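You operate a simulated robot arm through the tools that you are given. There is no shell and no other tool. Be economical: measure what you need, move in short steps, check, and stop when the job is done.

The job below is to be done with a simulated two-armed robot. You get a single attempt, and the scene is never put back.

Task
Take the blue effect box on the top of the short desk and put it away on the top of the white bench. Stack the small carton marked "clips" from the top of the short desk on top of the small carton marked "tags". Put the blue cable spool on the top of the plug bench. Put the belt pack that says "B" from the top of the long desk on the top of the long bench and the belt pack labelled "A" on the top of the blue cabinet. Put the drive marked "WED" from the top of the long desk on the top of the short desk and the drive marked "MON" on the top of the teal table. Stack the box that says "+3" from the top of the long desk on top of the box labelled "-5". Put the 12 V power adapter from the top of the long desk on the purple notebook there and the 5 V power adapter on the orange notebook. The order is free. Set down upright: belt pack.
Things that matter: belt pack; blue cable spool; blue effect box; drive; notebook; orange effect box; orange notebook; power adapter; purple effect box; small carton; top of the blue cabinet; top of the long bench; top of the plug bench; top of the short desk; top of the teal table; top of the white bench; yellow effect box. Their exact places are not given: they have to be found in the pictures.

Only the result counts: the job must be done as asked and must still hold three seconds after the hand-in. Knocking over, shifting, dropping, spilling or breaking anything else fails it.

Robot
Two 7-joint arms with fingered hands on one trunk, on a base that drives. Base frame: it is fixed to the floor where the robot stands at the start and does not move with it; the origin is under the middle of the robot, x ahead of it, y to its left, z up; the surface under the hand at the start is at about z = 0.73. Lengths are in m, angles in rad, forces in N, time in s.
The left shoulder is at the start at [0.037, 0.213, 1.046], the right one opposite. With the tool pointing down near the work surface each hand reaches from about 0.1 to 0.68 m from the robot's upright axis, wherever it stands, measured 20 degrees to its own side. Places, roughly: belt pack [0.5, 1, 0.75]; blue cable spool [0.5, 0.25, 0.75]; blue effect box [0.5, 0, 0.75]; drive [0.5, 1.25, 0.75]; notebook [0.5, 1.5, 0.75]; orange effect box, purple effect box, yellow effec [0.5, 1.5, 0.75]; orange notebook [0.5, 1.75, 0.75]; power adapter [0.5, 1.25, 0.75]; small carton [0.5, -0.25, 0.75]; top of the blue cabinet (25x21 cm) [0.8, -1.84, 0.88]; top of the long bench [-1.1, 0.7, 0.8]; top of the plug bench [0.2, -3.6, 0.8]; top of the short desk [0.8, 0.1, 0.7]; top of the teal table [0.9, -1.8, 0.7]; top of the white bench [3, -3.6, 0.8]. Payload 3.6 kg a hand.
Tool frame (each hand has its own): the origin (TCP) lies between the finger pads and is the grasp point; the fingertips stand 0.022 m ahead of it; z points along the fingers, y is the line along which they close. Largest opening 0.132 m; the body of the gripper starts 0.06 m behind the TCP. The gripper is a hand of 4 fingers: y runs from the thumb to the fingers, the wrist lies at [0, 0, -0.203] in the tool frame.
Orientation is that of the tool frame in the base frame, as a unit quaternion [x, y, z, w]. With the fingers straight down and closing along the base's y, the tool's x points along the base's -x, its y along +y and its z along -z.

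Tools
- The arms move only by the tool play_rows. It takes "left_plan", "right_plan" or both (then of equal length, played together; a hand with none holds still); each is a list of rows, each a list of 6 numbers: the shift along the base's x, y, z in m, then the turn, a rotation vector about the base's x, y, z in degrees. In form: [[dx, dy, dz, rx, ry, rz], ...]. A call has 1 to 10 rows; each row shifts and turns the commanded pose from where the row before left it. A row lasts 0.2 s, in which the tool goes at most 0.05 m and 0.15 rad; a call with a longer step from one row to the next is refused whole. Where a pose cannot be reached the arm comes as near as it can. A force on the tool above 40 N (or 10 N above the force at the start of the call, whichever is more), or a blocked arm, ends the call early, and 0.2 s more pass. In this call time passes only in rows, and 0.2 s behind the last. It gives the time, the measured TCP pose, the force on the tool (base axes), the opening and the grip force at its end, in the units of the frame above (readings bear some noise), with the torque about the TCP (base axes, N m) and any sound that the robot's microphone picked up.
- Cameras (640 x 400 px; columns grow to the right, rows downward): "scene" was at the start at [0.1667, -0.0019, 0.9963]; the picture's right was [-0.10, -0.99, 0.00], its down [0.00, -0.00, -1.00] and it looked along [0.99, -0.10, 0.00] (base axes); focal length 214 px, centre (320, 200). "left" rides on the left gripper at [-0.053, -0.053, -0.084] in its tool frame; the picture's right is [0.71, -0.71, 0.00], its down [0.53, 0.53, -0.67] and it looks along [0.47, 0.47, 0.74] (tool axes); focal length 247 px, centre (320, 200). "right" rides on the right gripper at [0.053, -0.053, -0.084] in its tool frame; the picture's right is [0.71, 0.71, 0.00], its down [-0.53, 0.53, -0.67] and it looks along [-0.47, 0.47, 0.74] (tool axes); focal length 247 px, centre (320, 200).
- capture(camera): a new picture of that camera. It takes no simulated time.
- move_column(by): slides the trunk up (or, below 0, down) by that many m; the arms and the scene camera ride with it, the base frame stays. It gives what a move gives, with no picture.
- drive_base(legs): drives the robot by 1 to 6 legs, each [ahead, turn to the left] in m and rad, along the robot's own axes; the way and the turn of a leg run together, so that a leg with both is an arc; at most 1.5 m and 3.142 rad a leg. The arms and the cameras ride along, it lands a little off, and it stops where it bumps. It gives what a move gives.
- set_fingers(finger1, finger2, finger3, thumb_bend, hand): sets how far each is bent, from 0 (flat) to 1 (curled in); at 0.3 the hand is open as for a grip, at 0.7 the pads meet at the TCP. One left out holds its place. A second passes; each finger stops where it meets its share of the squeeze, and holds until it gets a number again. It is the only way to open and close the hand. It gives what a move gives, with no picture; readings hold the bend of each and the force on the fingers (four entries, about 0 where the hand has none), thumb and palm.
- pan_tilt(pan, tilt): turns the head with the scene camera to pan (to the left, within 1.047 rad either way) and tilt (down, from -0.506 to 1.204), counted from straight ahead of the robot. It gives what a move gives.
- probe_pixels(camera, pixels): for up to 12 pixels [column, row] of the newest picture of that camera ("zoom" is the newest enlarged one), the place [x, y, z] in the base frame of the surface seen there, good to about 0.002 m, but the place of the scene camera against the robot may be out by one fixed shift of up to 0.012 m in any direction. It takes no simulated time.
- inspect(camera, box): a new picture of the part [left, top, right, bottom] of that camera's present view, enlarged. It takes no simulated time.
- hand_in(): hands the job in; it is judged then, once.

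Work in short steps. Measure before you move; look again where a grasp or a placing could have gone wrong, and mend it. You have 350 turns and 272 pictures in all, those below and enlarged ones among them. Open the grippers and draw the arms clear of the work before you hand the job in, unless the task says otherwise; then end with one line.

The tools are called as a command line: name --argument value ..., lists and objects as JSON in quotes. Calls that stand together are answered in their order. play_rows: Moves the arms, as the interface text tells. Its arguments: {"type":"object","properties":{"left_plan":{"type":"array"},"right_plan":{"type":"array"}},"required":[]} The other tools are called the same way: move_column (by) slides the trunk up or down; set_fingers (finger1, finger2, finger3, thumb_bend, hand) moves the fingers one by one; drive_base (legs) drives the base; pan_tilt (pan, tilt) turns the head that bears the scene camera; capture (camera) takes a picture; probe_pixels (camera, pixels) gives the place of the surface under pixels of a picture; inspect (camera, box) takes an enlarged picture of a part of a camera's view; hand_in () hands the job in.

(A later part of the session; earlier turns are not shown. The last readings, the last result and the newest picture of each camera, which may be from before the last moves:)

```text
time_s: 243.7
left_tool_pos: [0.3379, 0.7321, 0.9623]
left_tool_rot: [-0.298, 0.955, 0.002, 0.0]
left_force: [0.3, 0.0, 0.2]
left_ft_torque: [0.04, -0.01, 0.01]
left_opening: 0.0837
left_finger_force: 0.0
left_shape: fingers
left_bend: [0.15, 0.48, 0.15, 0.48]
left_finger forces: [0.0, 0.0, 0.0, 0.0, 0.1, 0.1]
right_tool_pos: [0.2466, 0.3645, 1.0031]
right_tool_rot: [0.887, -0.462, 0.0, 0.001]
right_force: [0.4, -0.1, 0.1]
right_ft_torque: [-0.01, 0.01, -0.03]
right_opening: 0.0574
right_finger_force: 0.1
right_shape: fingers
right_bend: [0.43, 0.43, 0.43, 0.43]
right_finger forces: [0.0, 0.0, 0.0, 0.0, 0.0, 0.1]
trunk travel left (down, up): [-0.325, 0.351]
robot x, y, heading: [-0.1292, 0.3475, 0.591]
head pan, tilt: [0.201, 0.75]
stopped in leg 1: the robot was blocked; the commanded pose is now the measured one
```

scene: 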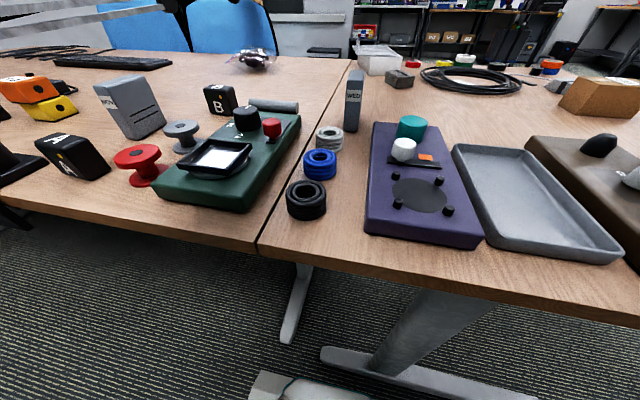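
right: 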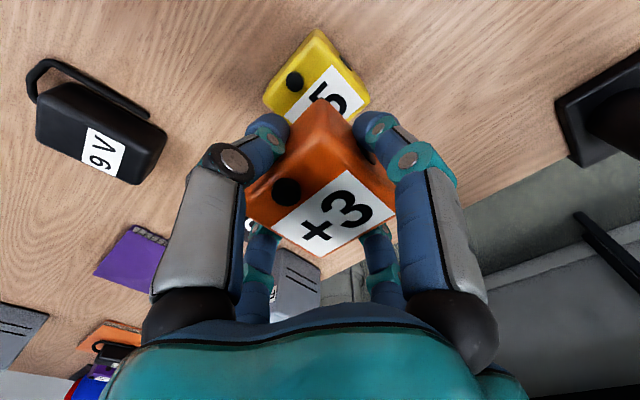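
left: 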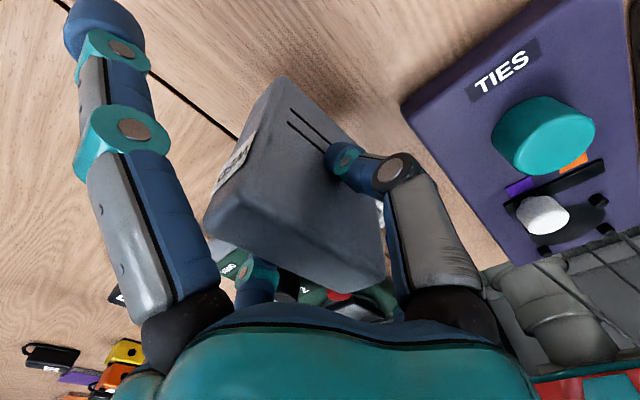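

Blocked early; retract the left arm first and check the scene.

play_rows --left_plan '[[-0.035, -0.02, 0.02, 0, 0, 0], [-0.035, -0.02, 0.02, 0, 0, 0], [-0.035, -0.02, 0.02, 0, 0, 0], [-0.035, -0.02, 0, 0, 0, 0]]'

pan_tilt --pan 0.0 --tilt 0.8

capture --camera "scene"

```text
time_s: 244.7
left_tool_pos: [0.1951, 0.651, 1.0253]
left_tool_rot: [-0.298, 0.954, 0.002, 0.0]
left_force: [-0.3, -0.5, -0.5]
left_ft_torque: [0.02, 0.0, 0.03]
left_opening: 0.0839
left_finger_force: 0.0
left_shape: fingers
left_bend: [0.15, 0.48, 0.15, 0.48]
left_finger forces: [0.0, 0.1, 0.0, 0.1, 0.1, 0.1]
right_tool_pos: [0.2458, 0.3651, 1.0036]
right_tool_rot: [0.886, -0.463, 0.001, 0.0]
right_force: [-0.5, 0.5, 0.7]
right_ft_torque: [0.0, -0.03, 0.01]
right_opening: 0.0577
right_finger_force: 0.1
right_shape: fingers
right_bend: [0.43, 0.43, 0.43, 0.43]
right_finger forces: [0.0, 0.0, 0.0, 0.0, 0.0, 0.0]
trunk travel left (down, up): [-0.325, 0.351]
robot x, y, heading: [-0.1321, 0.3458, 0.591]
head pan, tilt: [0.201, 0.75]
```

```text
time_s: 245.4
left_tool_pos: [0.1968, 0.6509, 1.0231]
left_tool_rot: [-0.297, 0.955, 0.001, 0.001]
left_force: [-0.5, -1.0, -0.5]
left_ft_torque: [0.0, -0.01, -0.01]
left_opening: 0.0839
left_finger_force: 0.0
left_shape: fingers
left_bend: [0.15, 0.48, 0.15, 0.48]
left_finger forces: [0.0, 0.0, 0.0, 0.0, 0.0, 0.0]
right_tool_pos: [0.2458, 0.3644, 1.0029]
right_tool_rot: [0.887, -0.462, 0.001, 0.0]
right_force: [0.0, -0.5, -0.1]
right_ft_torque: [-0.03, -0.01, 0.01]
right_opening: 0.0576
right_finger_force: 0.1
right_shape: fingers
right_bend: [0.43, 0.43, 0.43, 0.43]
right_finger forces: [0.0, 0.0, 0.0, 0.1, 0.0, 0.1]
trunk travel left (down, up): [-0.325, 0.351]
robot x, y, heading: [-0.1299, 0.3507, 0.59]
head pan, tilt: [0.0, 0.799]
```

```text
169 pictures are left
```

scene: 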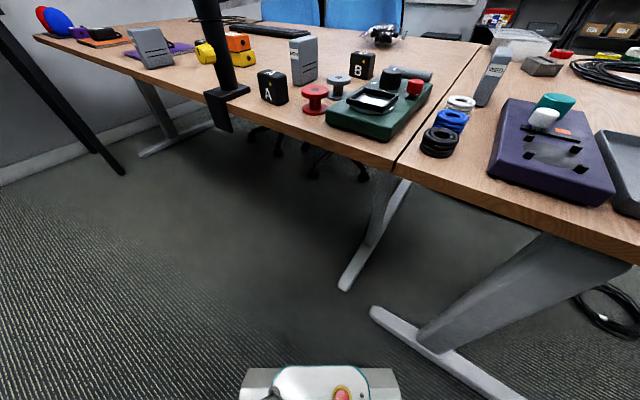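

Nothing disturbed. Back off a bit, turn to +y, and move up.

drive_base --legs '[[-0.08, 0], [0, 0.5]]'

drive_base --legs '[[0.15, 0.45]]'

```text
time_s: 247.9
left_tool_pos: [-0.0552, 0.7275, 1.0244]
left_tool_rot: [-0.522, 0.853, 0.001, 0.0]
left_force: [-0.3, 0.8, -0.2]
left_ft_torque: [-0.01, -0.01, -0.01]
left_opening: 0.0838
left_finger_force: 0.0
left_shape: fingers
left_bend: [0.15, 0.48, 0.15, 0.48]
left_finger forces: [0.0, 0.0, 0.1, 0.1, 0.1, 0.1]
right_tool_pos: [0.1251, 0.4992, 1.0049]
right_tool_rot: [0.973, -0.232, 0.001, 0.0]
right_force: [0.7, -0.4, 0.0]
right_ft_torque: [0.01, 0.02, -0.03]
right_opening: 0.0576
right_finger_force: 0.1
right_shape: fingers
right_bend: [0.43, 0.43, 0.43, 0.43]
right_finger forces: [0.0, 0.1, 0.1, 0.1, 0.1, 0.0]
trunk travel left (down, up): [-0.325, 0.351]
robot x, y, heading: [-0.1761, 0.2878, 1.083]
head pan, tilt: [0.0, 0.799]
```

```text
time_s: 249.7
left_tool_pos: [-0.222, 0.8826, 1.0228]
left_tool_rot: [-0.702, 0.712, 0.001, -0.001]
left_force: [0.1, 0.0, -0.3]
left_ft_torque: [0.0, 0.02, 0.02]
left_opening: 0.0839
left_finger_force: 0.0
left_shape: fingers
left_bend: [0.15, 0.48, 0.15, 0.48]
left_finger forces: [0.1, 0.0, 0.0, 0.0, 0.0, 0.0]
right_tool_pos: [0.0419, 0.7556, 1.0033]
right_tool_rot: [1.0, -0.006, 0.0, 0.0]
right_force: [0.2, -0.1, -0.3]
right_ft_torque: [-0.01, -0.03, 0.03]
right_opening: 0.0576
right_finger_force: 0.1
right_shape: fingers
right_bend: [0.43, 0.43, 0.43, 0.43]
right_finger forces: [0.1, 0.0, 0.0, 0.1, 0.0, 0.1]
trunk travel left (down, up): [-0.325, 0.351]
robot x, y, heading: [-0.1182, 0.4345, 1.535]
head pan, tilt: [0.0, 0.799]
```

Drive 0.22 and turn back to face the desk.

drive_base --legs '[[0.22, 0]]'

drive_base --legs '[[0, -0.75]]'

drive_base --legs '[[0, -0.75]]'

pan_tilt --pan 0.0 --tilt 0.8

capture --camera "scene"

```text
time_s: 251.3
left_tool_pos: [-0.2128, 1.1056, 1.0244]
left_tool_rot: [-0.701, 0.714, 0.001, -0.001]
left_force: [-1.5, 0.4, -0.6]
left_ft_torque: [0.0, -0.01, 0.01]
left_opening: 0.0838
left_finger_force: 0.1
left_shape: fingers
left_bend: [0.15, 0.48, 0.15, 0.48]
left_finger forces: [0.0, 0.0, 0.0, 0.0, 0.0, 0.1]
right_tool_pos: [0.0499, 0.9794, 1.0043]
right_tool_rot: [1.0, -0.006, 0.001, 0.0]
right_force: [-0.8, 0.4, -0.4]
right_ft_torque: [-0.01, 0.0, 0.01]
right_opening: 0.0575
right_finger_force: 0.1
right_shape: fingers
right_bend: [0.43, 0.43, 0.43, 0.43]
right_finger forces: [0.0, 0.0, 0.0, 0.1, 0.1, 0.0]
trunk travel left (down, up): [-0.325, 0.351]
robot x, y, heading: [-0.1093, 0.6601, 1.527]
head pan, tilt: [0.0, 0.799]
```

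```text
time_s: 253.8
left_tool_pos: [0.1217, 1.0506, 1.0254]
left_tool_rot: [-0.388, 0.922, 0.001, 0.0]
left_force: [0.2, 0.0, -0.7]
left_ft_torque: [0.0, 0.01, -0.03]
left_opening: 0.0838
left_finger_force: 0.1
left_shape: fingers
left_bend: [0.15, 0.48, 0.15, 0.48]
left_finger forces: [0.0, 0.1, 0.0, 0.0, 0.0, 0.0]
right_tool_pos: [0.2257, 0.7803, 1.0052]
right_tool_rot: [0.927, -0.375, 0.001, 0.0]
right_force: [1.1, -1.0, 0.8]
right_ft_torque: [0.0, 0.01, 0.05]
right_opening: 0.0575
right_finger_force: 0.1
right_shape: fingers
right_bend: [0.43, 0.43, 0.43, 0.43]
right_finger forces: [0.0, 0.0, 0.1, 0.0, 0.1, 0.1]
trunk travel left (down, up): [-0.325, 0.351]
robot x, y, heading: [-0.1401, 0.6829, 0.777]
head pan, tilt: [0.0, 0.799]
```

```text
time_s: 256.5
left_tool_pos: [0.3036, 0.7719, 1.029]
left_tool_rot: [-0.022, 1.0, 0.001, 0.002]
left_force: [0.3, 0.5, 0.6]
left_ft_torque: [-0.02, -0.02, -0.02]
left_opening: 0.084
left_finger_force: 0.1
left_shape: fingers
left_bend: [0.15, 0.48, 0.15, 0.48]
left_finger forces: [0.0, 0.0, 0.0, 0.0, 0.0, 0.1]
right_tool_pos: [0.192, 0.5024, 1.0078]
right_tool_rot: [0.722, -0.691, 0.001, 0.0]
right_force: [0.1, 0.3, -0.1]
right_ft_torque: [-0.02, 0.0, 0.0]
right_opening: 0.0576
right_finger_force: 0.0
right_shape: fingers
right_bend: [0.43, 0.43, 0.43, 0.43]
right_finger forces: [0.0, 0.1, 0.1, 0.0, 0.0, 0.0]
trunk travel left (down, up): [-0.325, 0.351]
robot x, y, heading: [-0.1386, 0.7245, 0.028]
head pan, tilt: [0.0, 0.799]
stopped in leg 1: the robot was blocked; the commanded pose is now the measured one
```

```text
time_s: 257.1
left_tool_pos: [0.3048, 0.7732, 1.0262]
left_tool_rot: [-0.022, 1.0, 0.0, 0.002]
left_force: [-0.5, -0.3, -0.1]
left_ft_torque: [0.06, 0.01, 0.01]
left_opening: 0.084
left_finger_force: 0.0
left_shape: fingers
left_bend: [0.15, 0.48, 0.15, 0.48]
left_finger forces: [0.1, 0.0, 0.1, 0.0, 0.0, 0.1]
right_tool_pos: [0.1933, 0.5031, 1.0072]
right_tool_rot: [0.723, -0.69, 0.0, -0.002]
right_force: [0.3, -0.4, 0.0]
right_ft_torque: [0.03, 0.01, 0.0]
right_opening: 0.0578
right_finger_force: 0.1
right_shape: fingers
right_bend: [0.43, 0.43, 0.43, 0.43]
right_finger forces: [0.0, 0.1, 0.0, 0.0, 0.1, 0.0]
trunk travel left (down, up): [-0.325, 0.351]
robot x, y, heading: [-0.1364, 0.7232, 0.025]
head pan, tilt: [0.0, 0.799]
```

```text
168 pictures are left
```

scene: 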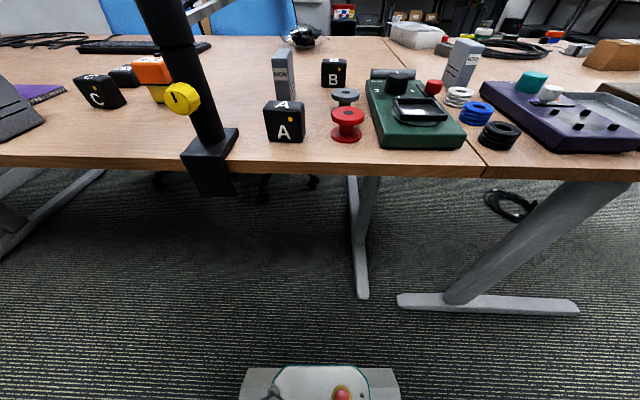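

Robot at (-0.136,0.723). Drive ahead 0.13 and zoom on the targets.

drive_base --legs '[[0.13, 0]]'

inspect --camera "scene" --box '[180, 20, 480, 208]'

```text
time_s: 258.4
left_tool_pos: [0.4402, 0.7792, 1.0258]
left_tool_rot: [-0.024, 1.0, 0.0, 0.0]
left_force: [-0.5, -0.1, 0.4]
left_ft_torque: [0.0, 0.02, 0.01]
left_opening: 0.0839
left_finger_force: 0.1
left_shape: fingers
left_bend: [0.15, 0.48, 0.15, 0.48]
left_finger forces: [0.1, 0.0, 0.0, 0.0, 0.1, 0.0]
right_tool_pos: [0.3296, 0.5082, 1.0069]
right_tool_rot: [0.725, -0.689, 0.001, 0.0]
right_force: [-0.4, 0.2, -0.1]
right_ft_torque: [0.0, 0.02, -0.03]
right_opening: 0.0575
right_finger_force: 0.0
right_shape: fingers
right_bend: [0.43, 0.43, 0.43, 0.43]
right_finger forces: [0.0, 0.0, 0.0, 0.1, 0.0, 0.0]
trunk travel left (down, up): [-0.325, 0.351]
robot x, y, heading: [-0.0013, 0.7242, 0.032]
head pan, tilt: [0.0, 0.799]
```

```text
2.13 times, centred on (330, 114) of scene
```

zoom: 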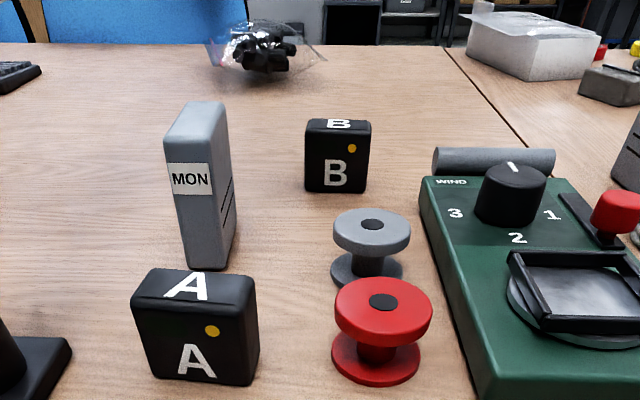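

Probe A, B, MON corners in the zoom.

probe_pixels --camera "zoom" --pixels '[[310, 135], [368, 135], [310, 188], [365, 122], [170, 145], [215, 140], [225, 105], [190, 255], [138, 300], [252, 300], [155, 272], [240, 272]]'

```text
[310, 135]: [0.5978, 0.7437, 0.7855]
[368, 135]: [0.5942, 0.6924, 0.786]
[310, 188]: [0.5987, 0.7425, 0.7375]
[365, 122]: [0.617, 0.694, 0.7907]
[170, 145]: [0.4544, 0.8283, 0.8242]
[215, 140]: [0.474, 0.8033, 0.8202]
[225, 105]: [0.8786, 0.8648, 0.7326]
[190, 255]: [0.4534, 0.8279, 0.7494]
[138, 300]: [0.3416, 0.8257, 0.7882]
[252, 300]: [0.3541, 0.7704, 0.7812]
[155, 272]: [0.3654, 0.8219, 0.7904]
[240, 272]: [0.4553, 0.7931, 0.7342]
```

B center ≈ (0.613,0.708), MON ≈ (0.493,0.806), A ≈ (0.36,0.79). Raise the left hand and turn left 0.3 so the right hand reaches B comfortably.

play_rows --left_plan '[[-0.03, 0, 0.03, 0, 0, 0], [-0.03, 0, 0.03, 0, 0, 0], [-0.03, 0, 0.03, 0, 0, 0]]'

drive_base --legs '[[0, 0.3]]'

set_fingers --hand "right" --finger1 0.42 --finger2 0.46 --finger3 0.42 --thumb_bend 0.46

```text
time_s: 259.2
left_tool_pos: [0.3485, 0.7786, 1.116]
left_tool_rot: [-0.023, 1.0, 0.001, 0.001]
left_force: [-0.4, 0.0, -0.3]
left_ft_torque: [-0.04, -0.02, 0.0]
left_opening: 0.0838
left_finger_force: 0.1
left_shape: fingers
left_bend: [0.15, 0.48, 0.15, 0.48]
left_finger forces: [0.0, 0.0, 0.0, 0.0, 0.0, 0.0]
right_tool_pos: [0.327, 0.5073, 1.0079]
right_tool_rot: [0.724, -0.69, 0.001, 0.0]
right_force: [-0.4, 0.3, 0.5]
right_ft_torque: [0.01, 0.0, -0.01]
right_opening: 0.0575
right_finger_force: 0.1
right_shape: fingers
right_bend: [0.43, 0.43, 0.43, 0.43]
right_finger forces: [0.0, 0.1, 0.1, 0.0, 0.0, 0.1]
trunk travel left (down, up): [-0.325, 0.351]
robot x, y, heading: [-0.0006, 0.7243, 0.027]
head pan, tilt: [0.0, 0.799]
```

```text
time_s: 260.6
left_tool_pos: [0.3148, 0.879, 1.1165]
left_tool_rot: [-0.173, 0.985, 0.001, 0.001]
left_force: [-0.5, -0.2, 0.2]
left_ft_torque: [0.0, 0.02, 0.01]
left_opening: 0.084
left_finger_force: 0.1
left_shape: fingers
left_bend: [0.15, 0.48, 0.15, 0.48]
left_finger forces: [0.0, 0.0, 0.0, 0.0, 0.0, 0.1]
right_tool_pos: [0.3748, 0.6152, 1.0069]
right_tool_rot: [0.819, -0.574, 0.002, 0.0]
right_force: [0.6, -0.3, 0.3]
right_ft_torque: [0.02, -0.03, 0.02]
right_opening: 0.0575
right_finger_force: 0.0
right_shape: fingers
right_bend: [0.43, 0.43, 0.43, 0.43]
right_finger forces: [0.1, 0.1, 0.0, 0.0, 0.1, 0.0]
trunk travel left (down, up): [-0.325, 0.351]
robot x, y, heading: [0.0004, 0.7122, 0.328]
head pan, tilt: [0.0, 0.799]
```

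```text
time_s: 261.6
left_tool_pos: [0.3136, 0.879, 1.1153]
left_tool_rot: [-0.172, 0.985, 0.0, 0.001]
left_force: [0.7, -0.2, -0.1]
left_ft_torque: [0.03, -0.01, 0.0]
left_opening: 0.0841
left_finger_force: 0.1
left_shape: fingers
left_bend: [0.15, 0.48, 0.15, 0.48]
left_finger forces: [0.0, 0.0, 0.1, 0.1, 0.1, 0.1]
right_tool_pos: [0.3731, 0.6152, 1.0071]
right_tool_rot: [0.819, -0.574, 0.001, 0.0]
right_force: [-0.7, -0.1, -0.3]
right_ft_torque: [-0.01, -0.01, 0.02]
right_opening: 0.0552
right_finger_force: 0.2
right_shape: fingers
right_bend: [0.42, 0.46, 0.42, 0.46]
right_finger forces: [0.1, 0.0, 0.0, 0.0, 0.0, 0.0]
trunk travel left (down, up): [-0.325, 0.351]
robot x, y, heading: [-0.001, 0.7135, 0.331]
head pan, tilt: [0.0, 0.799]
```

Move the right hand over B, turning it -24°.

play_rows --right_plan '[[0.038, 0.0145, 0, 0, 0, -8], [0.038, 0.0145, 0, 0, 0, -8], [0.038, 0.0145, 0, 0, 0, -8], [0.038, 0.0145, -0.01, 0, 0, 0], [0.038, 0.0145, -0.02, 0, 0, 0], [0.038, 0.0145, -0.02, 0, 0, 0]]'

capture --camera "right"

```text
time_s: 263.0
left_tool_pos: [0.3142, 0.8793, 1.1158]
left_tool_rot: [-0.173, 0.985, 0.001, 0.0]
left_force: [0.2, -0.4, -0.3]
left_ft_torque: [0.02, 0.02, 0.03]
left_opening: 0.0841
left_finger_force: 0.1
left_shape: fingers
left_bend: [0.15, 0.48, 0.15, 0.48]
left_finger forces: [0.1, 0.0, 0.0, 0.0, 0.0, 0.0]
right_tool_pos: [0.5998, 0.7011, 0.9546]
right_tool_rot: [-0.682, 0.731, -0.002, -0.001]
right_force: [0.3, 0.3, 0.2]
right_ft_torque: [0.0, 0.02, -0.02]
right_opening: 0.0553
right_finger_force: 0.1
right_shape: fingers
right_bend: [0.42, 0.46, 0.42, 0.46]
right_finger forces: [0.1, 0.0, 0.0, 0.0, 0.0, 0.0]
trunk travel left (down, up): [-0.325, 0.351]
robot x, y, heading: [-0.0015, 0.7123, 0.325]
head pan, tilt: [0.0, 0.799]
```

```text
166 pictures are left
```

right: 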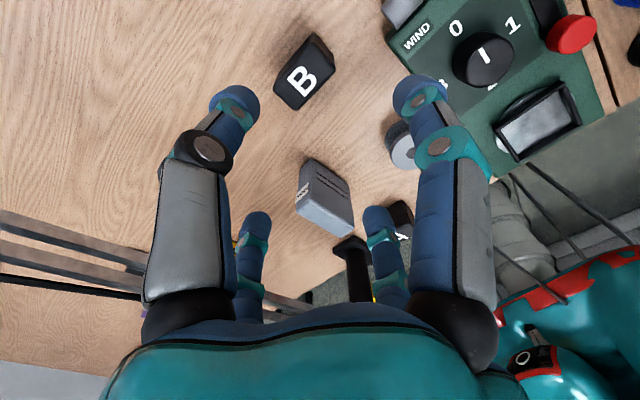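

inspect --camera "right" --box '[255, 20, 355, 120]'

probe_pixels --camera "right" --pixels '[[276, 85], [300, 107], [335, 68], [318, 42], [304, 75], [285, 75], [310, 95]]'

```text
4.00 times, centred on (305, 70) of right
```

zoom: 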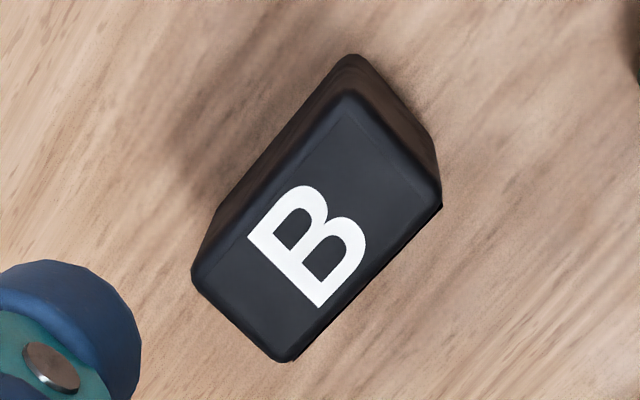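

```text
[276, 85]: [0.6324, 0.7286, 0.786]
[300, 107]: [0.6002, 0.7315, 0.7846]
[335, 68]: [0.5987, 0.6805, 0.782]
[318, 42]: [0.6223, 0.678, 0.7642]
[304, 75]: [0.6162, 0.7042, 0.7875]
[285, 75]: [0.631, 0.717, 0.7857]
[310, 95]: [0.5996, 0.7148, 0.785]
```

B center (0.6155,0.706). Descend to 0.768 and grip with four fingers.

play_rows --right_plan '[[0.008, 0.003, -0.04, 0, 0, 2], [0.0075, 0.002, -0.04, 0, 0, 0], [0, 0, -0.04, 0, 0, 0], [0, 0, -0.04, 0, 0, 0], [0, 0, -0.027, 0, 0, 0]]'

capture --camera "right"

```text
time_s: 264.2
left_tool_pos: [0.315, 0.8784, 1.1166]
left_tool_rot: [-0.172, 0.985, 0.002, 0.001]
left_force: [0.8, -0.1, -0.4]
left_ft_torque: [0.02, -0.03, 0.03]
left_opening: 0.084
left_finger_force: 0.0
left_shape: fingers
left_bend: [0.15, 0.48, 0.15, 0.48]
left_finger forces: [0.0, 0.0, 0.0, 0.0, 0.0, 0.0]
right_tool_pos: [0.6145, 0.7054, 0.7703]
right_tool_rot: [-0.695, 0.719, -0.002, 0.001]
right_force: [-0.3, -0.2, 0.0]
right_ft_torque: [-0.01, -0.02, 0.0]
right_opening: 0.0548
right_finger_force: 0.1
right_shape: fingers
right_bend: [0.42, 0.46, 0.42, 0.46]
right_finger forces: [0.0, 0.1, 0.0, 0.0, 0.1, 0.0]
trunk travel left (down, up): [-0.325, 0.351]
robot x, y, heading: [-0.0013, 0.709, 0.326]
head pan, tilt: [0.0, 0.799]
```

```text
164 pictures are left
```

right: 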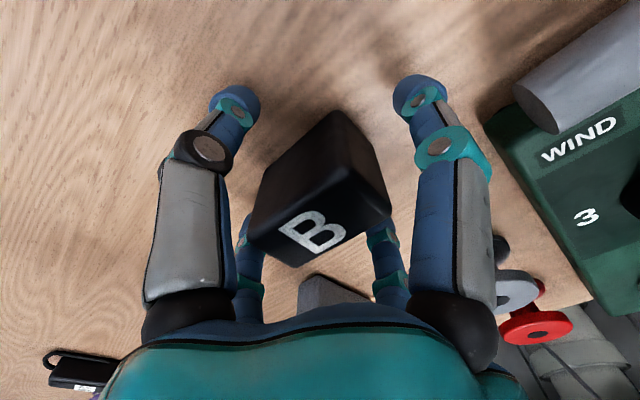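

Well placed. Close, lift and look.

set_fingers --hand "right" --finger1 0.7 --finger2 0.7 --finger3 0.7 --thumb_bend 0.7

play_rows --right_plan '[[0, 0, 0.03, 0, 0, 0], [0, 0, 0.045, 0, 0, 0], [0, 0, 0.045, 0, 0, 0], [0, 0, 0.045, 0, 0, 0], [-0.03, -0.01, 0.03, 0, 0, 0], [-0.045, -0.015, 0, 0, 0, 0], [-0.045, -0.015, 0, 0, 0, 0], [-0.045, -0.015, 0, 0, 0, 0]]'

capture --camera "right"

capture --camera "left"

```text
time_s: 265.2
left_tool_pos: [0.3143, 0.8796, 1.1167]
left_tool_rot: [-0.172, 0.985, 0.001, 0.0]
left_force: [0.7, -0.2, 0.6]
left_ft_torque: [0.03, 0.02, 0.01]
left_opening: 0.084
left_finger_force: 0.0
left_shape: fingers
left_bend: [0.15, 0.48, 0.15, 0.48]
left_finger forces: [0.0, 0.0, 0.1, 0.0, 0.0, 0.0]
right_tool_pos: [0.615, 0.7053, 0.7707]
right_tool_rot: [-0.695, 0.719, -0.001, 0.001]
right_force: [0.7, 0.3, 0.7]
right_ft_torque: [-0.03, -0.01, 0.03]
right_opening: 0.0244
right_finger_force: 16.0
right_shape: fingers
right_bend: [0.54, 0.61, 0.53, 0.63]
right_finger forces: [8.0, 7.0, 8.0, 0.0, 9.1, 0.0]
trunk travel left (down, up): [-0.325, 0.351]
robot x, y, heading: [0.0006, 0.7108, 0.33]
head pan, tilt: [0.0, 0.799]
```

```text
time_s: 267.0
left_tool_pos: [0.3135, 0.8787, 1.1167]
left_tool_rot: [-0.173, 0.985, 0.001, 0.001]
left_force: [0.3, -0.3, -1.9]
left_ft_torque: [0.01, 0.02, 0.0]
left_opening: 0.0841
left_finger_force: 0.1
left_shape: fingers
left_bend: [0.15, 0.48, 0.15, 0.48]
left_finger forces: [0.0, 0.0, 0.0, 0.0, 0.1, 0.0]
right_tool_pos: [0.4511, 0.6507, 0.9666]
right_tool_rot: [-0.694, 0.72, -0.001, 0.001]
right_force: [-0.9, 1.3, -1.5]
right_ft_torque: [-0.03, -0.02, 0.0]
right_opening: 0.0241
right_finger_force: 15.1
right_shape: fingers
right_bend: [0.54, 0.61, 0.53, 0.63]
right_finger forces: [7.8, 6.9, 7.8, 0.0, 8.9, 0.0]
trunk travel left (down, up): [-0.325, 0.351]
robot x, y, heading: [-0.0002, 0.7098, 0.332]
head pan, tilt: [0.0, 0.799]
```

```text
163 pictures are left
```

right: 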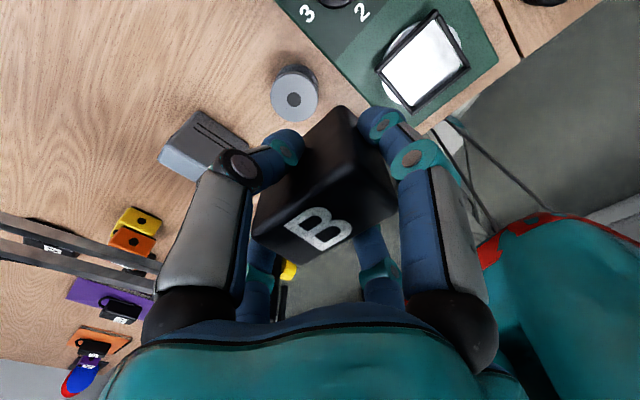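

```text
162 pictures are left
```

left: 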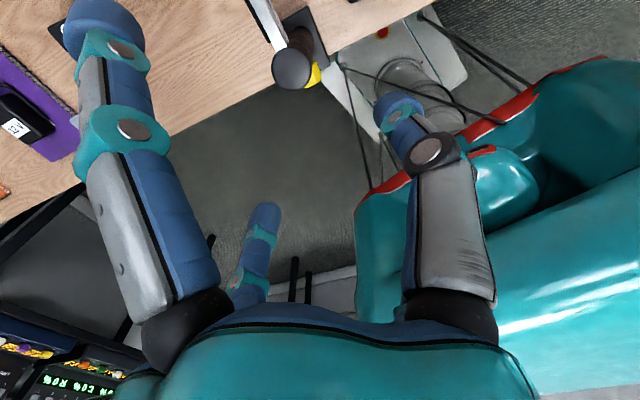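

B held. Next A with the left hand: move over it, turn -7°, and move the right hand away.

play_rows --left_plan '[[0.016, -0.03, 0, 0, 0, -7], [0.015, -0.03, -0.03, 0, 0, 0], [0.015, -0.03, -0.035, 0, 0, 0]]' --right_plan '[[0, -0.045, 0.01, 0, 0, 0], [0, -0.045, 0.01, 0, 0, 0], [0, -0.045, 0.01, 0, 0, 0]]'

set_fingers --hand "left" --finger1 0.46 --finger2 0.42 --finger3 0.46 --thumb_bend 0.42

capture --camera "left"

```text
time_s: 267.8
left_tool_pos: [0.3602, 0.79, 1.0531]
left_tool_rot: [-0.111, 0.994, 0.001, 0.001]
left_force: [0.7, 0.6, 0.6]
left_ft_torque: [0.0, 0.01, -0.01]
left_opening: 0.0838
left_finger_force: 0.1
left_shape: fingers
left_bend: [0.15, 0.48, 0.15, 0.48]
left_finger forces: [0.0, 0.0, 0.1, 0.0, 0.1, 0.0]
right_tool_pos: [0.4525, 0.515, 0.9962]
right_tool_rot: [-0.694, 0.72, -0.002, 0.0]
right_force: [1.0, 0.0, -1.1]
right_ft_torque: [0.0, -0.02, -0.05]
right_opening: 0.0238
right_finger_force: 16.1
right_shape: fingers
right_bend: [0.54, 0.61, 0.53, 0.63]
right_finger forces: [7.9, 6.8, 8.0, 0.0, 8.9, 0.0]
trunk travel left (down, up): [-0.325, 0.351]
robot x, y, heading: [0.0007, 0.713, 0.33]
head pan, tilt: [0.0, 0.799]
```

```text
time_s: 268.8
left_tool_pos: [0.3607, 0.7898, 1.053]
left_tool_rot: [-0.111, 0.994, 0.001, 0.0]
left_force: [-0.2, 0.5, -0.8]
left_ft_torque: [-0.02, 0.01, 0.01]
left_opening: 0.0553
left_finger_force: 0.0
left_shape: fingers
left_bend: [0.46, 0.42, 0.46, 0.42]
left_finger forces: [0.0, 0.1, 0.1, 0.0, 0.1, 0.0]
right_tool_pos: [0.4528, 0.5173, 0.996]
right_tool_rot: [-0.695, 0.719, -0.001, 0.001]
right_force: [-0.5, 0.8, -2.2]
right_ft_torque: [0.01, 0.02, 0.02]
right_opening: 0.0241
right_finger_force: 16.3
right_shape: fingers
right_bend: [0.54, 0.61, 0.53, 0.63]
right_finger forces: [7.9, 6.8, 8.1, 0.1, 8.9, 0.1]
trunk travel left (down, up): [-0.325, 0.351]
robot x, y, heading: [-0.0034, 0.711, 0.331]
head pan, tilt: [0.0, 0.799]
```

```text
161 pictures are left
```

left: 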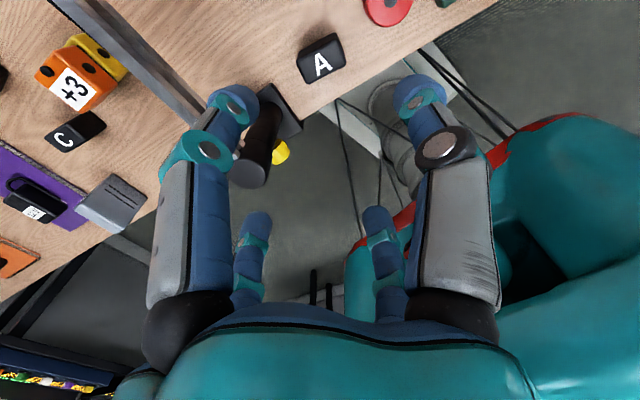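

Probe A's top corners and boom points.

probe_pixels --camera "left" --pixels '[[300, 62], [310, 82], [343, 66], [333, 38], [322, 62], [150, 60], [185, 100], [262, 110], [275, 95]]'

inspect --camera "left" --box '[270, 10, 370, 110]'

```text
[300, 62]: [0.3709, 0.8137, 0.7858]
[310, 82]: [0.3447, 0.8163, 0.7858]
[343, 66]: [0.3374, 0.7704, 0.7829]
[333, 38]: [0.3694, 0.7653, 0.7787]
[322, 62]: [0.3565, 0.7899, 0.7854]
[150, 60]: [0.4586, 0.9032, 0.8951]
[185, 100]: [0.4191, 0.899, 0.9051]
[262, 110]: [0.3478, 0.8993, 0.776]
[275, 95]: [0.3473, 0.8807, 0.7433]
```

```text
4.00 times, centred on (320, 60) of left
```

zoom: 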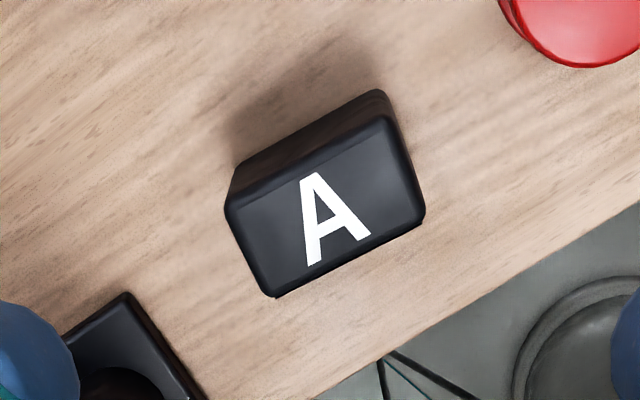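

Refine the edges with exact pixels.

probe_pixels --camera "zoom" --pixels '[[240, 215], [270, 285], [412, 212], [385, 130], [340, 245], [400, 170], [255, 250]]'

```text
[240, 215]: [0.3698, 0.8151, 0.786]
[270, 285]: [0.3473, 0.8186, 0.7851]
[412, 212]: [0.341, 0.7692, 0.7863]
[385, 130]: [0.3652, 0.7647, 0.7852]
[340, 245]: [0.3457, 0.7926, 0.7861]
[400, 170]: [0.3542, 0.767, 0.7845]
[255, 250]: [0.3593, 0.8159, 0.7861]
```

Center (0.356,0.792), yaw ≈ -6°. Turn and descend to 0.768.

play_rows --left_plan '[[-0.002, 0.001, -0.04, 0, 0, -6.2], [-0.002, 0.001, -0.04, 0, 0, -6.2], [0, 0, -0.04, 0, 0, -6.3], [0, 0, -0.04, 0, 0, 0], [0, 0, -0.03, 0, 0, 0]]'

capture --camera "left"

```text
time_s: 270.0
left_tool_pos: [0.3549, 0.7883, 0.8634]
left_tool_rot: [0.051, 0.999, 0.001, 0.001]
left_force: [-0.3, -0.3, 0.5]
left_ft_torque: [0.01, 0.0, -0.02]
left_opening: 0.0555
left_finger_force: 0.0
left_shape: fingers
left_bend: [0.46, 0.42, 0.46, 0.42]
left_finger forces: [0.0, 0.1, 0.0, 0.0, 0.0, 0.1]
right_tool_pos: [0.4526, 0.5177, 0.9963]
right_tool_rot: [-0.695, 0.719, -0.001, 0.0]
right_force: [0.1, -0.5, -2.3]
right_ft_torque: [0.01, -0.01, 0.0]
right_opening: 0.024
right_finger_force: 16.0
right_shape: fingers
right_bend: [0.54, 0.61, 0.53, 0.63]
right_finger forces: [7.9, 6.9, 8.0, 0.1, 8.9, 0.1]
trunk travel left (down, up): [-0.325, 0.351]
robot x, y, heading: [-0.0041, 0.7113, 0.332]
head pan, tilt: [0.0, 0.799]
```

```text
159 pictures are left
```

left: 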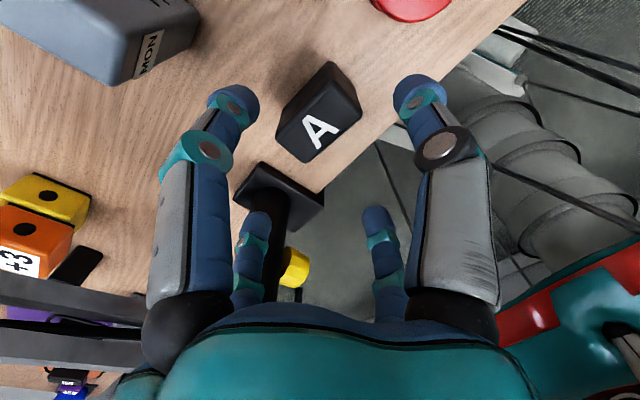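

Continue down 0.095, watching the force.

play_rows --left_plan '[[0.001, 0.003, -0.035, 0, 0, 0], [0, 0, -0.035, 0, 0, 0], [0, 0, -0.024, 0, 0, 0]]'

capture --camera "left"

```text
time_s: 270.8
left_tool_pos: [0.355, 0.796, 0.765]
left_tool_rot: [0.051, 0.999, 0.0, 0.001]
left_force: [0.4, -0.6, 1.0]
left_ft_torque: [-0.03, 0.0, -0.02]
left_opening: 0.0555
left_finger_force: 0.1
left_shape: fingers
left_bend: [0.46, 0.42, 0.46, 0.42]
left_finger forces: [0.0, 0.0, 0.1, 0.0, 0.0, 0.0]
right_tool_pos: [0.4524, 0.5171, 0.9957]
right_tool_rot: [-0.694, 0.719, -0.002, 0.0]
right_force: [0.7, -0.2, -1.7]
right_ft_torque: [-0.01, 0.05, 0.0]
right_opening: 0.0244
right_finger_force: 15.6
right_shape: fingers
right_bend: [0.54, 0.61, 0.53, 0.63]
right_finger forces: [7.9, 6.8, 8.0, 0.1, 8.9, 0.1]
trunk travel left (down, up): [-0.325, 0.351]
robot x, y, heading: [-0.0003, 0.7105, 0.331]
head pan, tilt: [0.0, 0.799]
```

```text
158 pictures are left
```

left: 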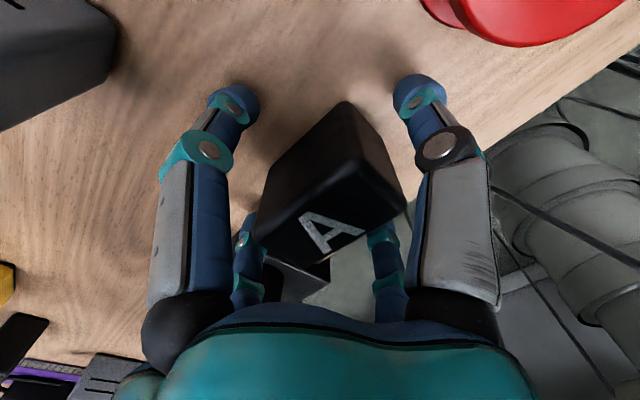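

Good. Close all four, then lift.

set_fingers --hand "left" --finger1 0.7 --finger2 0.7 --finger3 0.7 --thumb_bend 0.7

play_rows --left_plan '[[0, -0.002, 0.03, 0, 0, 0], [0, -0.002, 0.045, 0, 0, 0], [0, 0, 0.045, 0, 0, 0], [0, 0, 0.045, 0, 0, 0], [0, 0, 0.045, 0, 0, 0], [0, 0, 0.045, 0, 0, 0], [0, 0, 0.02, 0, 0, 0]]'

capture --camera "left"

```text
time_s: 271.8
left_tool_pos: [0.3559, 0.794, 0.7671]
left_tool_rot: [0.052, 0.999, 0.001, 0.001]
left_force: [0.7, 0.3, -0.4]
left_ft_torque: [0.01, 0.0, 0.01]
left_opening: 0.0236
left_finger_force: 19.5
left_shape: fingers
left_bend: [0.61, 0.53, 0.61, 0.56]
left_finger forces: [6.5, 9.7, 6.4, 0.0, 16.3, 0.1]
right_tool_pos: [0.4524, 0.5174, 0.996]
right_tool_rot: [-0.694, 0.72, -0.001, 0.0]
right_force: [0.5, 0.6, -1.4]
right_ft_torque: [0.0, -0.02, -0.03]
right_opening: 0.0241
right_finger_force: 15.5
right_shape: fingers
right_bend: [0.54, 0.61, 0.53, 0.63]
right_finger forces: [8.0, 6.8, 8.0, 0.1, 8.9, 0.0]
trunk travel left (down, up): [-0.325, 0.351]
robot x, y, heading: [-0.0026, 0.7125, 0.33]
head pan, tilt: [0.0, 0.799]
```

```text
time_s: 273.4
left_tool_pos: [0.3561, 0.7913, 1.0434]
left_tool_rot: [0.051, 0.999, 0.001, 0.0]
left_force: [0.2, 0.5, -1.5]
left_ft_torque: [0.01, -0.03, 0.01]
left_opening: 0.0228
left_finger_force: 19.3
left_shape: fingers
left_bend: [0.61, 0.53, 0.61, 0.56]
left_finger forces: [6.4, 9.8, 6.3, 0.1, 16.2, 0.0]
right_tool_pos: [0.4526, 0.5166, 0.9949]
right_tool_rot: [-0.693, 0.72, -0.001, -0.001]
right_force: [-0.1, -0.2, -1.0]
right_ft_torque: [0.02, -0.01, 0.01]
right_opening: 0.0242
right_finger_force: 16.0
right_shape: fingers
right_bend: [0.54, 0.61, 0.53, 0.63]
right_finger forces: [7.9, 6.8, 8.1, 0.0, 8.9, 0.0]
trunk travel left (down, up): [-0.325, 0.351]
robot x, y, heading: [-0.0024, 0.7129, 0.326]
head pan, tilt: [0.0, 0.799]
```

```text
157 pictures are left
```

left: 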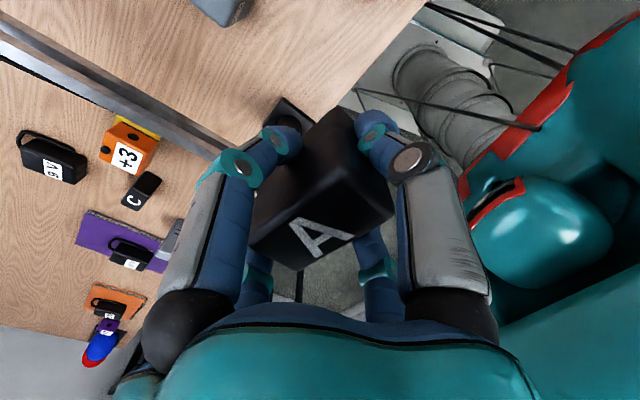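

Both belt packs held. Raise the trunk, back off and turn left toward the long bench in portions.

move_column --by 0.15

drive_base --legs '[[-0.15, 0], [0, 0.6]]'

drive_base --legs '[[0, 0.75]]'

drive_base --legs '[[0, 0.75]]'

pan_tilt --pan 0.3 --tilt 0.6

capture --camera "scene"

```text
time_s: 275.2
left_tool_pos: [0.3569, 0.7898, 1.1923]
left_tool_rot: [0.051, 0.999, 0.0, 0.001]
left_force: [0.3, 0.0, -1.7]
left_ft_torque: [0.0, -0.04, 0.0]
left_opening: 0.023
left_finger_force: 19.5
left_shape: fingers
left_bend: [0.61, 0.53, 0.61, 0.56]
left_finger forces: [6.4, 9.8, 6.2, 0.0, 16.1, 0.0]
right_tool_pos: [0.4519, 0.5156, 1.1451]
right_tool_rot: [-0.694, 0.72, -0.001, 0.0]
right_force: [1.4, 0.1, -2.3]
right_ft_torque: [0.01, 0.0, 0.02]
right_opening: 0.0239
right_finger_force: 15.9
right_shape: fingers
right_bend: [0.54, 0.61, 0.53, 0.63]
right_finger forces: [8.0, 6.7, 8.0, 0.0, 8.9, 0.0]
trunk travel left (down, up): [-0.475, 0.201]
robot x, y, heading: [-0.0008, 0.7114, 0.333]
head pan, tilt: [0.0, 0.799]
```

```text
time_s: 278.2
left_tool_pos: [0.109, 0.9287, 1.1926]
left_tool_rot: [-0.24, 0.971, 0.0, 0.0]
left_force: [0.3, 0.8, -2.5]
left_ft_torque: [0.02, 0.0, 0.0]
left_opening: 0.023
left_finger_force: 19.2
left_shape: fingers
left_bend: [0.61, 0.53, 0.61, 0.57]
left_finger forces: [6.3, 9.9, 6.3, 0.0, 15.9, 0.0]
right_tool_pos: [0.3404, 0.7533, 1.145]
right_tool_rot: [0.873, -0.488, 0.0, 0.0]
right_force: [-0.7, 1.1, -1.4]
right_ft_torque: [-0.02, -0.03, -0.01]
right_opening: 0.0243
right_finger_force: 15.9
right_shape: fingers
right_bend: [0.54, 0.61, 0.53, 0.63]
right_finger forces: [7.9, 6.7, 7.9, 0.1, 8.8, 0.0]
trunk travel left (down, up): [-0.475, 0.201]
robot x, y, heading: [-0.1242, 0.6466, 0.914]
head pan, tilt: [0.0, 0.799]
```

```text
time_s: 280.7
left_tool_pos: [-0.1507, 1.0076, 1.1918]
left_tool_rot: [-0.585, 0.811, -0.001, 0.0]
left_force: [-0.6, 0.5, -0.6]
left_ft_torque: [-0.05, 0.01, -0.03]
left_opening: 0.0228
left_finger_force: 19.8
left_shape: fingers
left_bend: [0.61, 0.52, 0.62, 0.57]
left_finger forces: [6.8, 10.0, 6.0, 0.0, 15.7, 0.1]
right_tool_pos: [0.1374, 1.0424, 1.1464]
right_tool_rot: [0.992, -0.127, 0.001, -0.001]
right_force: [1.3, 0.1, -1.6]
right_ft_torque: [-0.02, 0.0, -0.01]
right_opening: 0.0239
right_finger_force: 16.3
right_shape: fingers
right_bend: [0.54, 0.61, 0.53, 0.63]
right_finger forces: [8.4, 6.7, 8.7, 0.0, 8.8, 0.1]
trunk travel left (down, up): [-0.475, 0.201]
robot x, y, heading: [-0.0886, 0.6454, 1.67]
head pan, tilt: [0.0, 0.799]
```

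```text
time_s: 283.1
left_tool_pos: [-0.375, 0.8738, 1.1929]
left_tool_rot: [0.837, -0.546, -0.001, 0.0]
left_force: [-0.6, -0.6, -0.8]
left_ft_torque: [0.0, 0.01, -0.01]
left_opening: 0.0224
left_finger_force: 19.5
left_shape: fingers
left_bend: [0.62, 0.52, 0.62, 0.57]
left_finger forces: [7.1, 9.9, 6.1, 0.0, 15.4, 0.1]
right_tool_pos: [-0.1869, 1.0925, 1.1468]
right_tool_rot: [0.971, 0.239, 0.001, -0.001]
right_force: [0.4, 0.3, -2.0]
right_ft_torque: [-0.02, 0.03, 0.0]
right_opening: 0.0238
right_finger_force: 16.4
right_shape: fingers
right_bend: [0.54, 0.61, 0.53, 0.63]
right_finger forces: [8.5, 6.3, 8.7, 0.1, 8.9, 0.0]
trunk travel left (down, up): [-0.475, 0.201]
robot x, y, heading: [-0.0686, 0.676, 2.405]
head pan, tilt: [0.0, 0.799]
```

```text
time_s: 283.9
left_tool_pos: [-0.3743, 0.8742, 1.1939]
left_tool_rot: [0.837, -0.547, 0.0, 0.002]
left_force: [0.5, -0.4, -1.7]
left_ft_torque: [0.01, 0.05, 0.03]
left_opening: 0.0223
left_finger_force: 19.3
left_shape: fingers
left_bend: [0.62, 0.52, 0.62, 0.57]
left_finger forces: [7.2, 9.7, 6.3, 0.1, 15.8, 0.0]
right_tool_pos: [-0.1821, 1.092, 1.1477]
right_tool_rot: [0.971, 0.239, 0.0, -0.001]
right_force: [-0.2, -0.6, -2.4]
right_ft_torque: [-0.02, -0.03, 0.03]
right_opening: 0.0241
right_finger_force: 16.6
right_shape: fingers
right_bend: [0.54, 0.61, 0.53, 0.63]
right_finger forces: [8.5, 7.0, 8.5, 0.1, 9.1, 0.0]
trunk travel left (down, up): [-0.475, 0.201]
robot x, y, heading: [-0.0639, 0.6718, 2.405]
head pan, tilt: [0.3, 0.6]
```

```text
156 pictures are left
```

scene: 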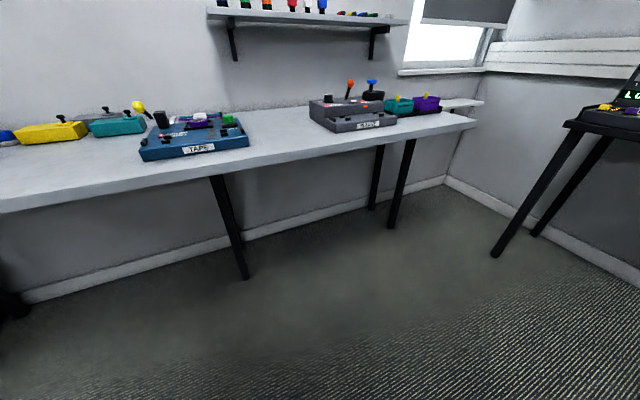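

The long bench has free space at (275,140). Probe.

probe_pixels --camera "scene" --pixels '[[275, 140], [265, 158], [300, 125], [250, 143], [320, 128], [240, 165], [400, 145], [60, 160], [120, 150]]'

```text
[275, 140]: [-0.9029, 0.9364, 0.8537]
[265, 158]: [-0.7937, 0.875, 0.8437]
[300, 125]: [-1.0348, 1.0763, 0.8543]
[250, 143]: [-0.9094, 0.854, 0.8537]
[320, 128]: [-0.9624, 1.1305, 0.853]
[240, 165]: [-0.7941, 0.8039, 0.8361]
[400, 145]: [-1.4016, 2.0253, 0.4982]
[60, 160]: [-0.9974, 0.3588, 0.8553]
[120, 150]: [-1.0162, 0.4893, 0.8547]
```

Free spot near (-0.92,0.985). Finish the turn and drive up 0.35.

drive_base --legs '[[0, 0.73]]'

drive_base --legs '[[0.36, 0]]'

pan_tilt --pan -0.4 --tilt 0.7

capture --camera "scene"

```text
time_s: 286.3
left_tool_pos: [-0.4293, 0.61, 1.1939]
left_tool_rot: [0.979, -0.206, -0.001, 0.0]
left_force: [0.1, 0.1, -1.3]
left_ft_torque: [0.03, 0.01, 0.0]
left_opening: 0.0223
left_finger_force: 18.9
left_shape: fingers
left_bend: [0.62, 0.52, 0.62, 0.57]
left_finger forces: [6.9, 10.1, 6.0, 0.0, 15.1, 0.0]
right_tool_pos: [-0.4366, 0.8996, 1.1468]
right_tool_rot: [0.818, 0.575, 0.0, -0.001]
right_force: [-0.2, -0.1, -1.0]
right_ft_torque: [-0.04, -0.02, 0.0]
right_opening: 0.0237
right_finger_force: 16.2
right_shape: fingers
right_bend: [0.54, 0.61, 0.53, 0.63]
right_finger forces: [8.5, 6.6, 8.7, 0.1, 8.8, 0.1]
trunk travel left (down, up): [-0.475, 0.201]
robot x, y, heading: [-0.065, 0.7128, 3.14]
head pan, tilt: [0.3, 0.6]
```

```text
time_s: 288.6
left_tool_pos: [-0.7864, 0.6107, 1.1946]
left_tool_rot: [0.979, -0.204, 0.0, 0.0]
left_force: [-0.6, 0.1, -1.6]
left_ft_torque: [0.03, -0.02, 0.0]
left_opening: 0.0223
left_finger_force: 19.1
left_shape: fingers
left_bend: [0.62, 0.52, 0.62, 0.57]
left_finger forces: [7.2, 9.8, 6.2, 0.0, 15.7, 0.0]
right_tool_pos: [-0.7947, 0.9002, 1.1472]
right_tool_rot: [0.818, 0.575, -0.001, -0.001]
right_force: [0.3, -0.5, -1.5]
right_ft_torque: [0.01, 0.03, -0.06]
right_opening: 0.0241
right_finger_force: 16.6
right_shape: fingers
right_bend: [0.54, 0.61, 0.53, 0.63]
right_finger forces: [8.7, 6.8, 8.6, 0.1, 9.1, 0.1]
trunk travel left (down, up): [-0.475, 0.201]
robot x, y, heading: [-0.4224, 0.7059, 3.146]
head pan, tilt: [0.3, 0.6]
```

```text
time_s: 289.6
left_tool_pos: [-0.7853, 0.6096, 1.1952]
left_tool_rot: [0.979, -0.204, -0.001, 0.0]
left_force: [-0.9, 0.8, -2.2]
left_ft_torque: [0.02, 0.0, 0.0]
left_opening: 0.0221
left_finger_force: 19.1
left_shape: fingers
left_bend: [0.62, 0.52, 0.62, 0.57]
left_finger forces: [7.2, 9.9, 6.1, 0.1, 15.6, 0.1]
right_tool_pos: [-0.7929, 0.9, 1.1479]
right_tool_rot: [0.818, 0.575, -0.001, -0.002]
right_force: [-0.2, -0.2, -1.4]
right_ft_torque: [0.02, 0.02, 0.02]
right_opening: 0.024
right_finger_force: 16.7
right_shape: fingers
right_bend: [0.54, 0.61, 0.53, 0.63]
right_finger forces: [8.7, 6.9, 8.6, 0.1, 9.1, 0.0]
trunk travel left (down, up): [-0.475, 0.201]
robot x, y, heading: [-0.4251, 0.7094, 3.138]
head pan, tilt: [-0.4, 0.7]
```

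```text
155 pictures are left
```

scene: 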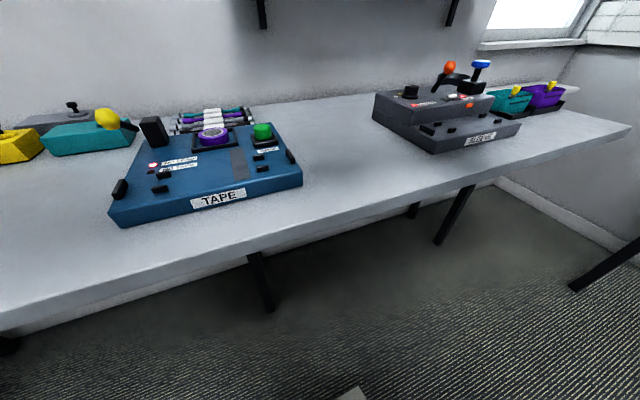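

Probe the free spot.

probe_pixels --camera "scene" --pixels '[[345, 150], [330, 165], [302, 182], [380, 130], [300, 150], [355, 120]]'

```text
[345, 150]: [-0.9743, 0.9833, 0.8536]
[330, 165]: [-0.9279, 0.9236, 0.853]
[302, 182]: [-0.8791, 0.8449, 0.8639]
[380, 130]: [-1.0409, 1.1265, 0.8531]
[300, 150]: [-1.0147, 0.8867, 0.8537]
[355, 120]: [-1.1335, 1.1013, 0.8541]
```

Move B over (-0.94,1.0) and lower.

play_rows --right_plan '[[-0.037, 0.025, -0.02, 0, 0, 0], [-0.037, 0.025, -0.02, 0, 0, 0], [-0.037, 0.025, -0.02, 0, 0, 0], [-0.037, 0.025, -0.02, 0, 0, 0], [0, 0, -0.045, 0, 0, 0], [0, 0, -0.045, 0, 0, 0], [0, 0, -0.045, 0, 0, 0]]'

capture --camera "scene"

```text
time_s: 291.2
left_tool_pos: [-0.7865, 0.6102, 1.195]
left_tool_rot: [0.979, -0.204, -0.001, 0.001]
left_force: [1.0, -0.6, -1.5]
left_ft_torque: [-0.01, -0.05, -0.02]
left_opening: 0.0219
left_finger_force: 19.5
left_shape: fingers
left_bend: [0.62, 0.52, 0.62, 0.57]
left_finger forces: [7.2, 9.8, 6.2, 0.1, 15.5, 0.0]
right_tool_pos: [-0.9414, 1.0016, 0.9335]
right_tool_rot: [0.818, 0.575, -0.001, -0.002]
right_force: [-0.5, 0.0, -1.4]
right_ft_torque: [-0.02, 0.0, -0.01]
right_opening: 0.0236
right_finger_force: 15.8
right_shape: fingers
right_bend: [0.54, 0.61, 0.53, 0.63]
right_finger forces: [7.9, 6.7, 8.3, 0.0, 8.9, 0.0]
trunk travel left (down, up): [-0.475, 0.201]
robot x, y, heading: [-0.427, 0.7085, 3.138]
head pan, tilt: [-0.4, 0.7]
```

```text
154 pictures are left
```

scene: 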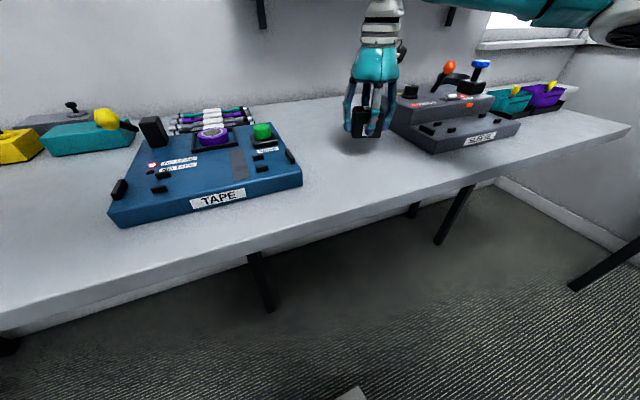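

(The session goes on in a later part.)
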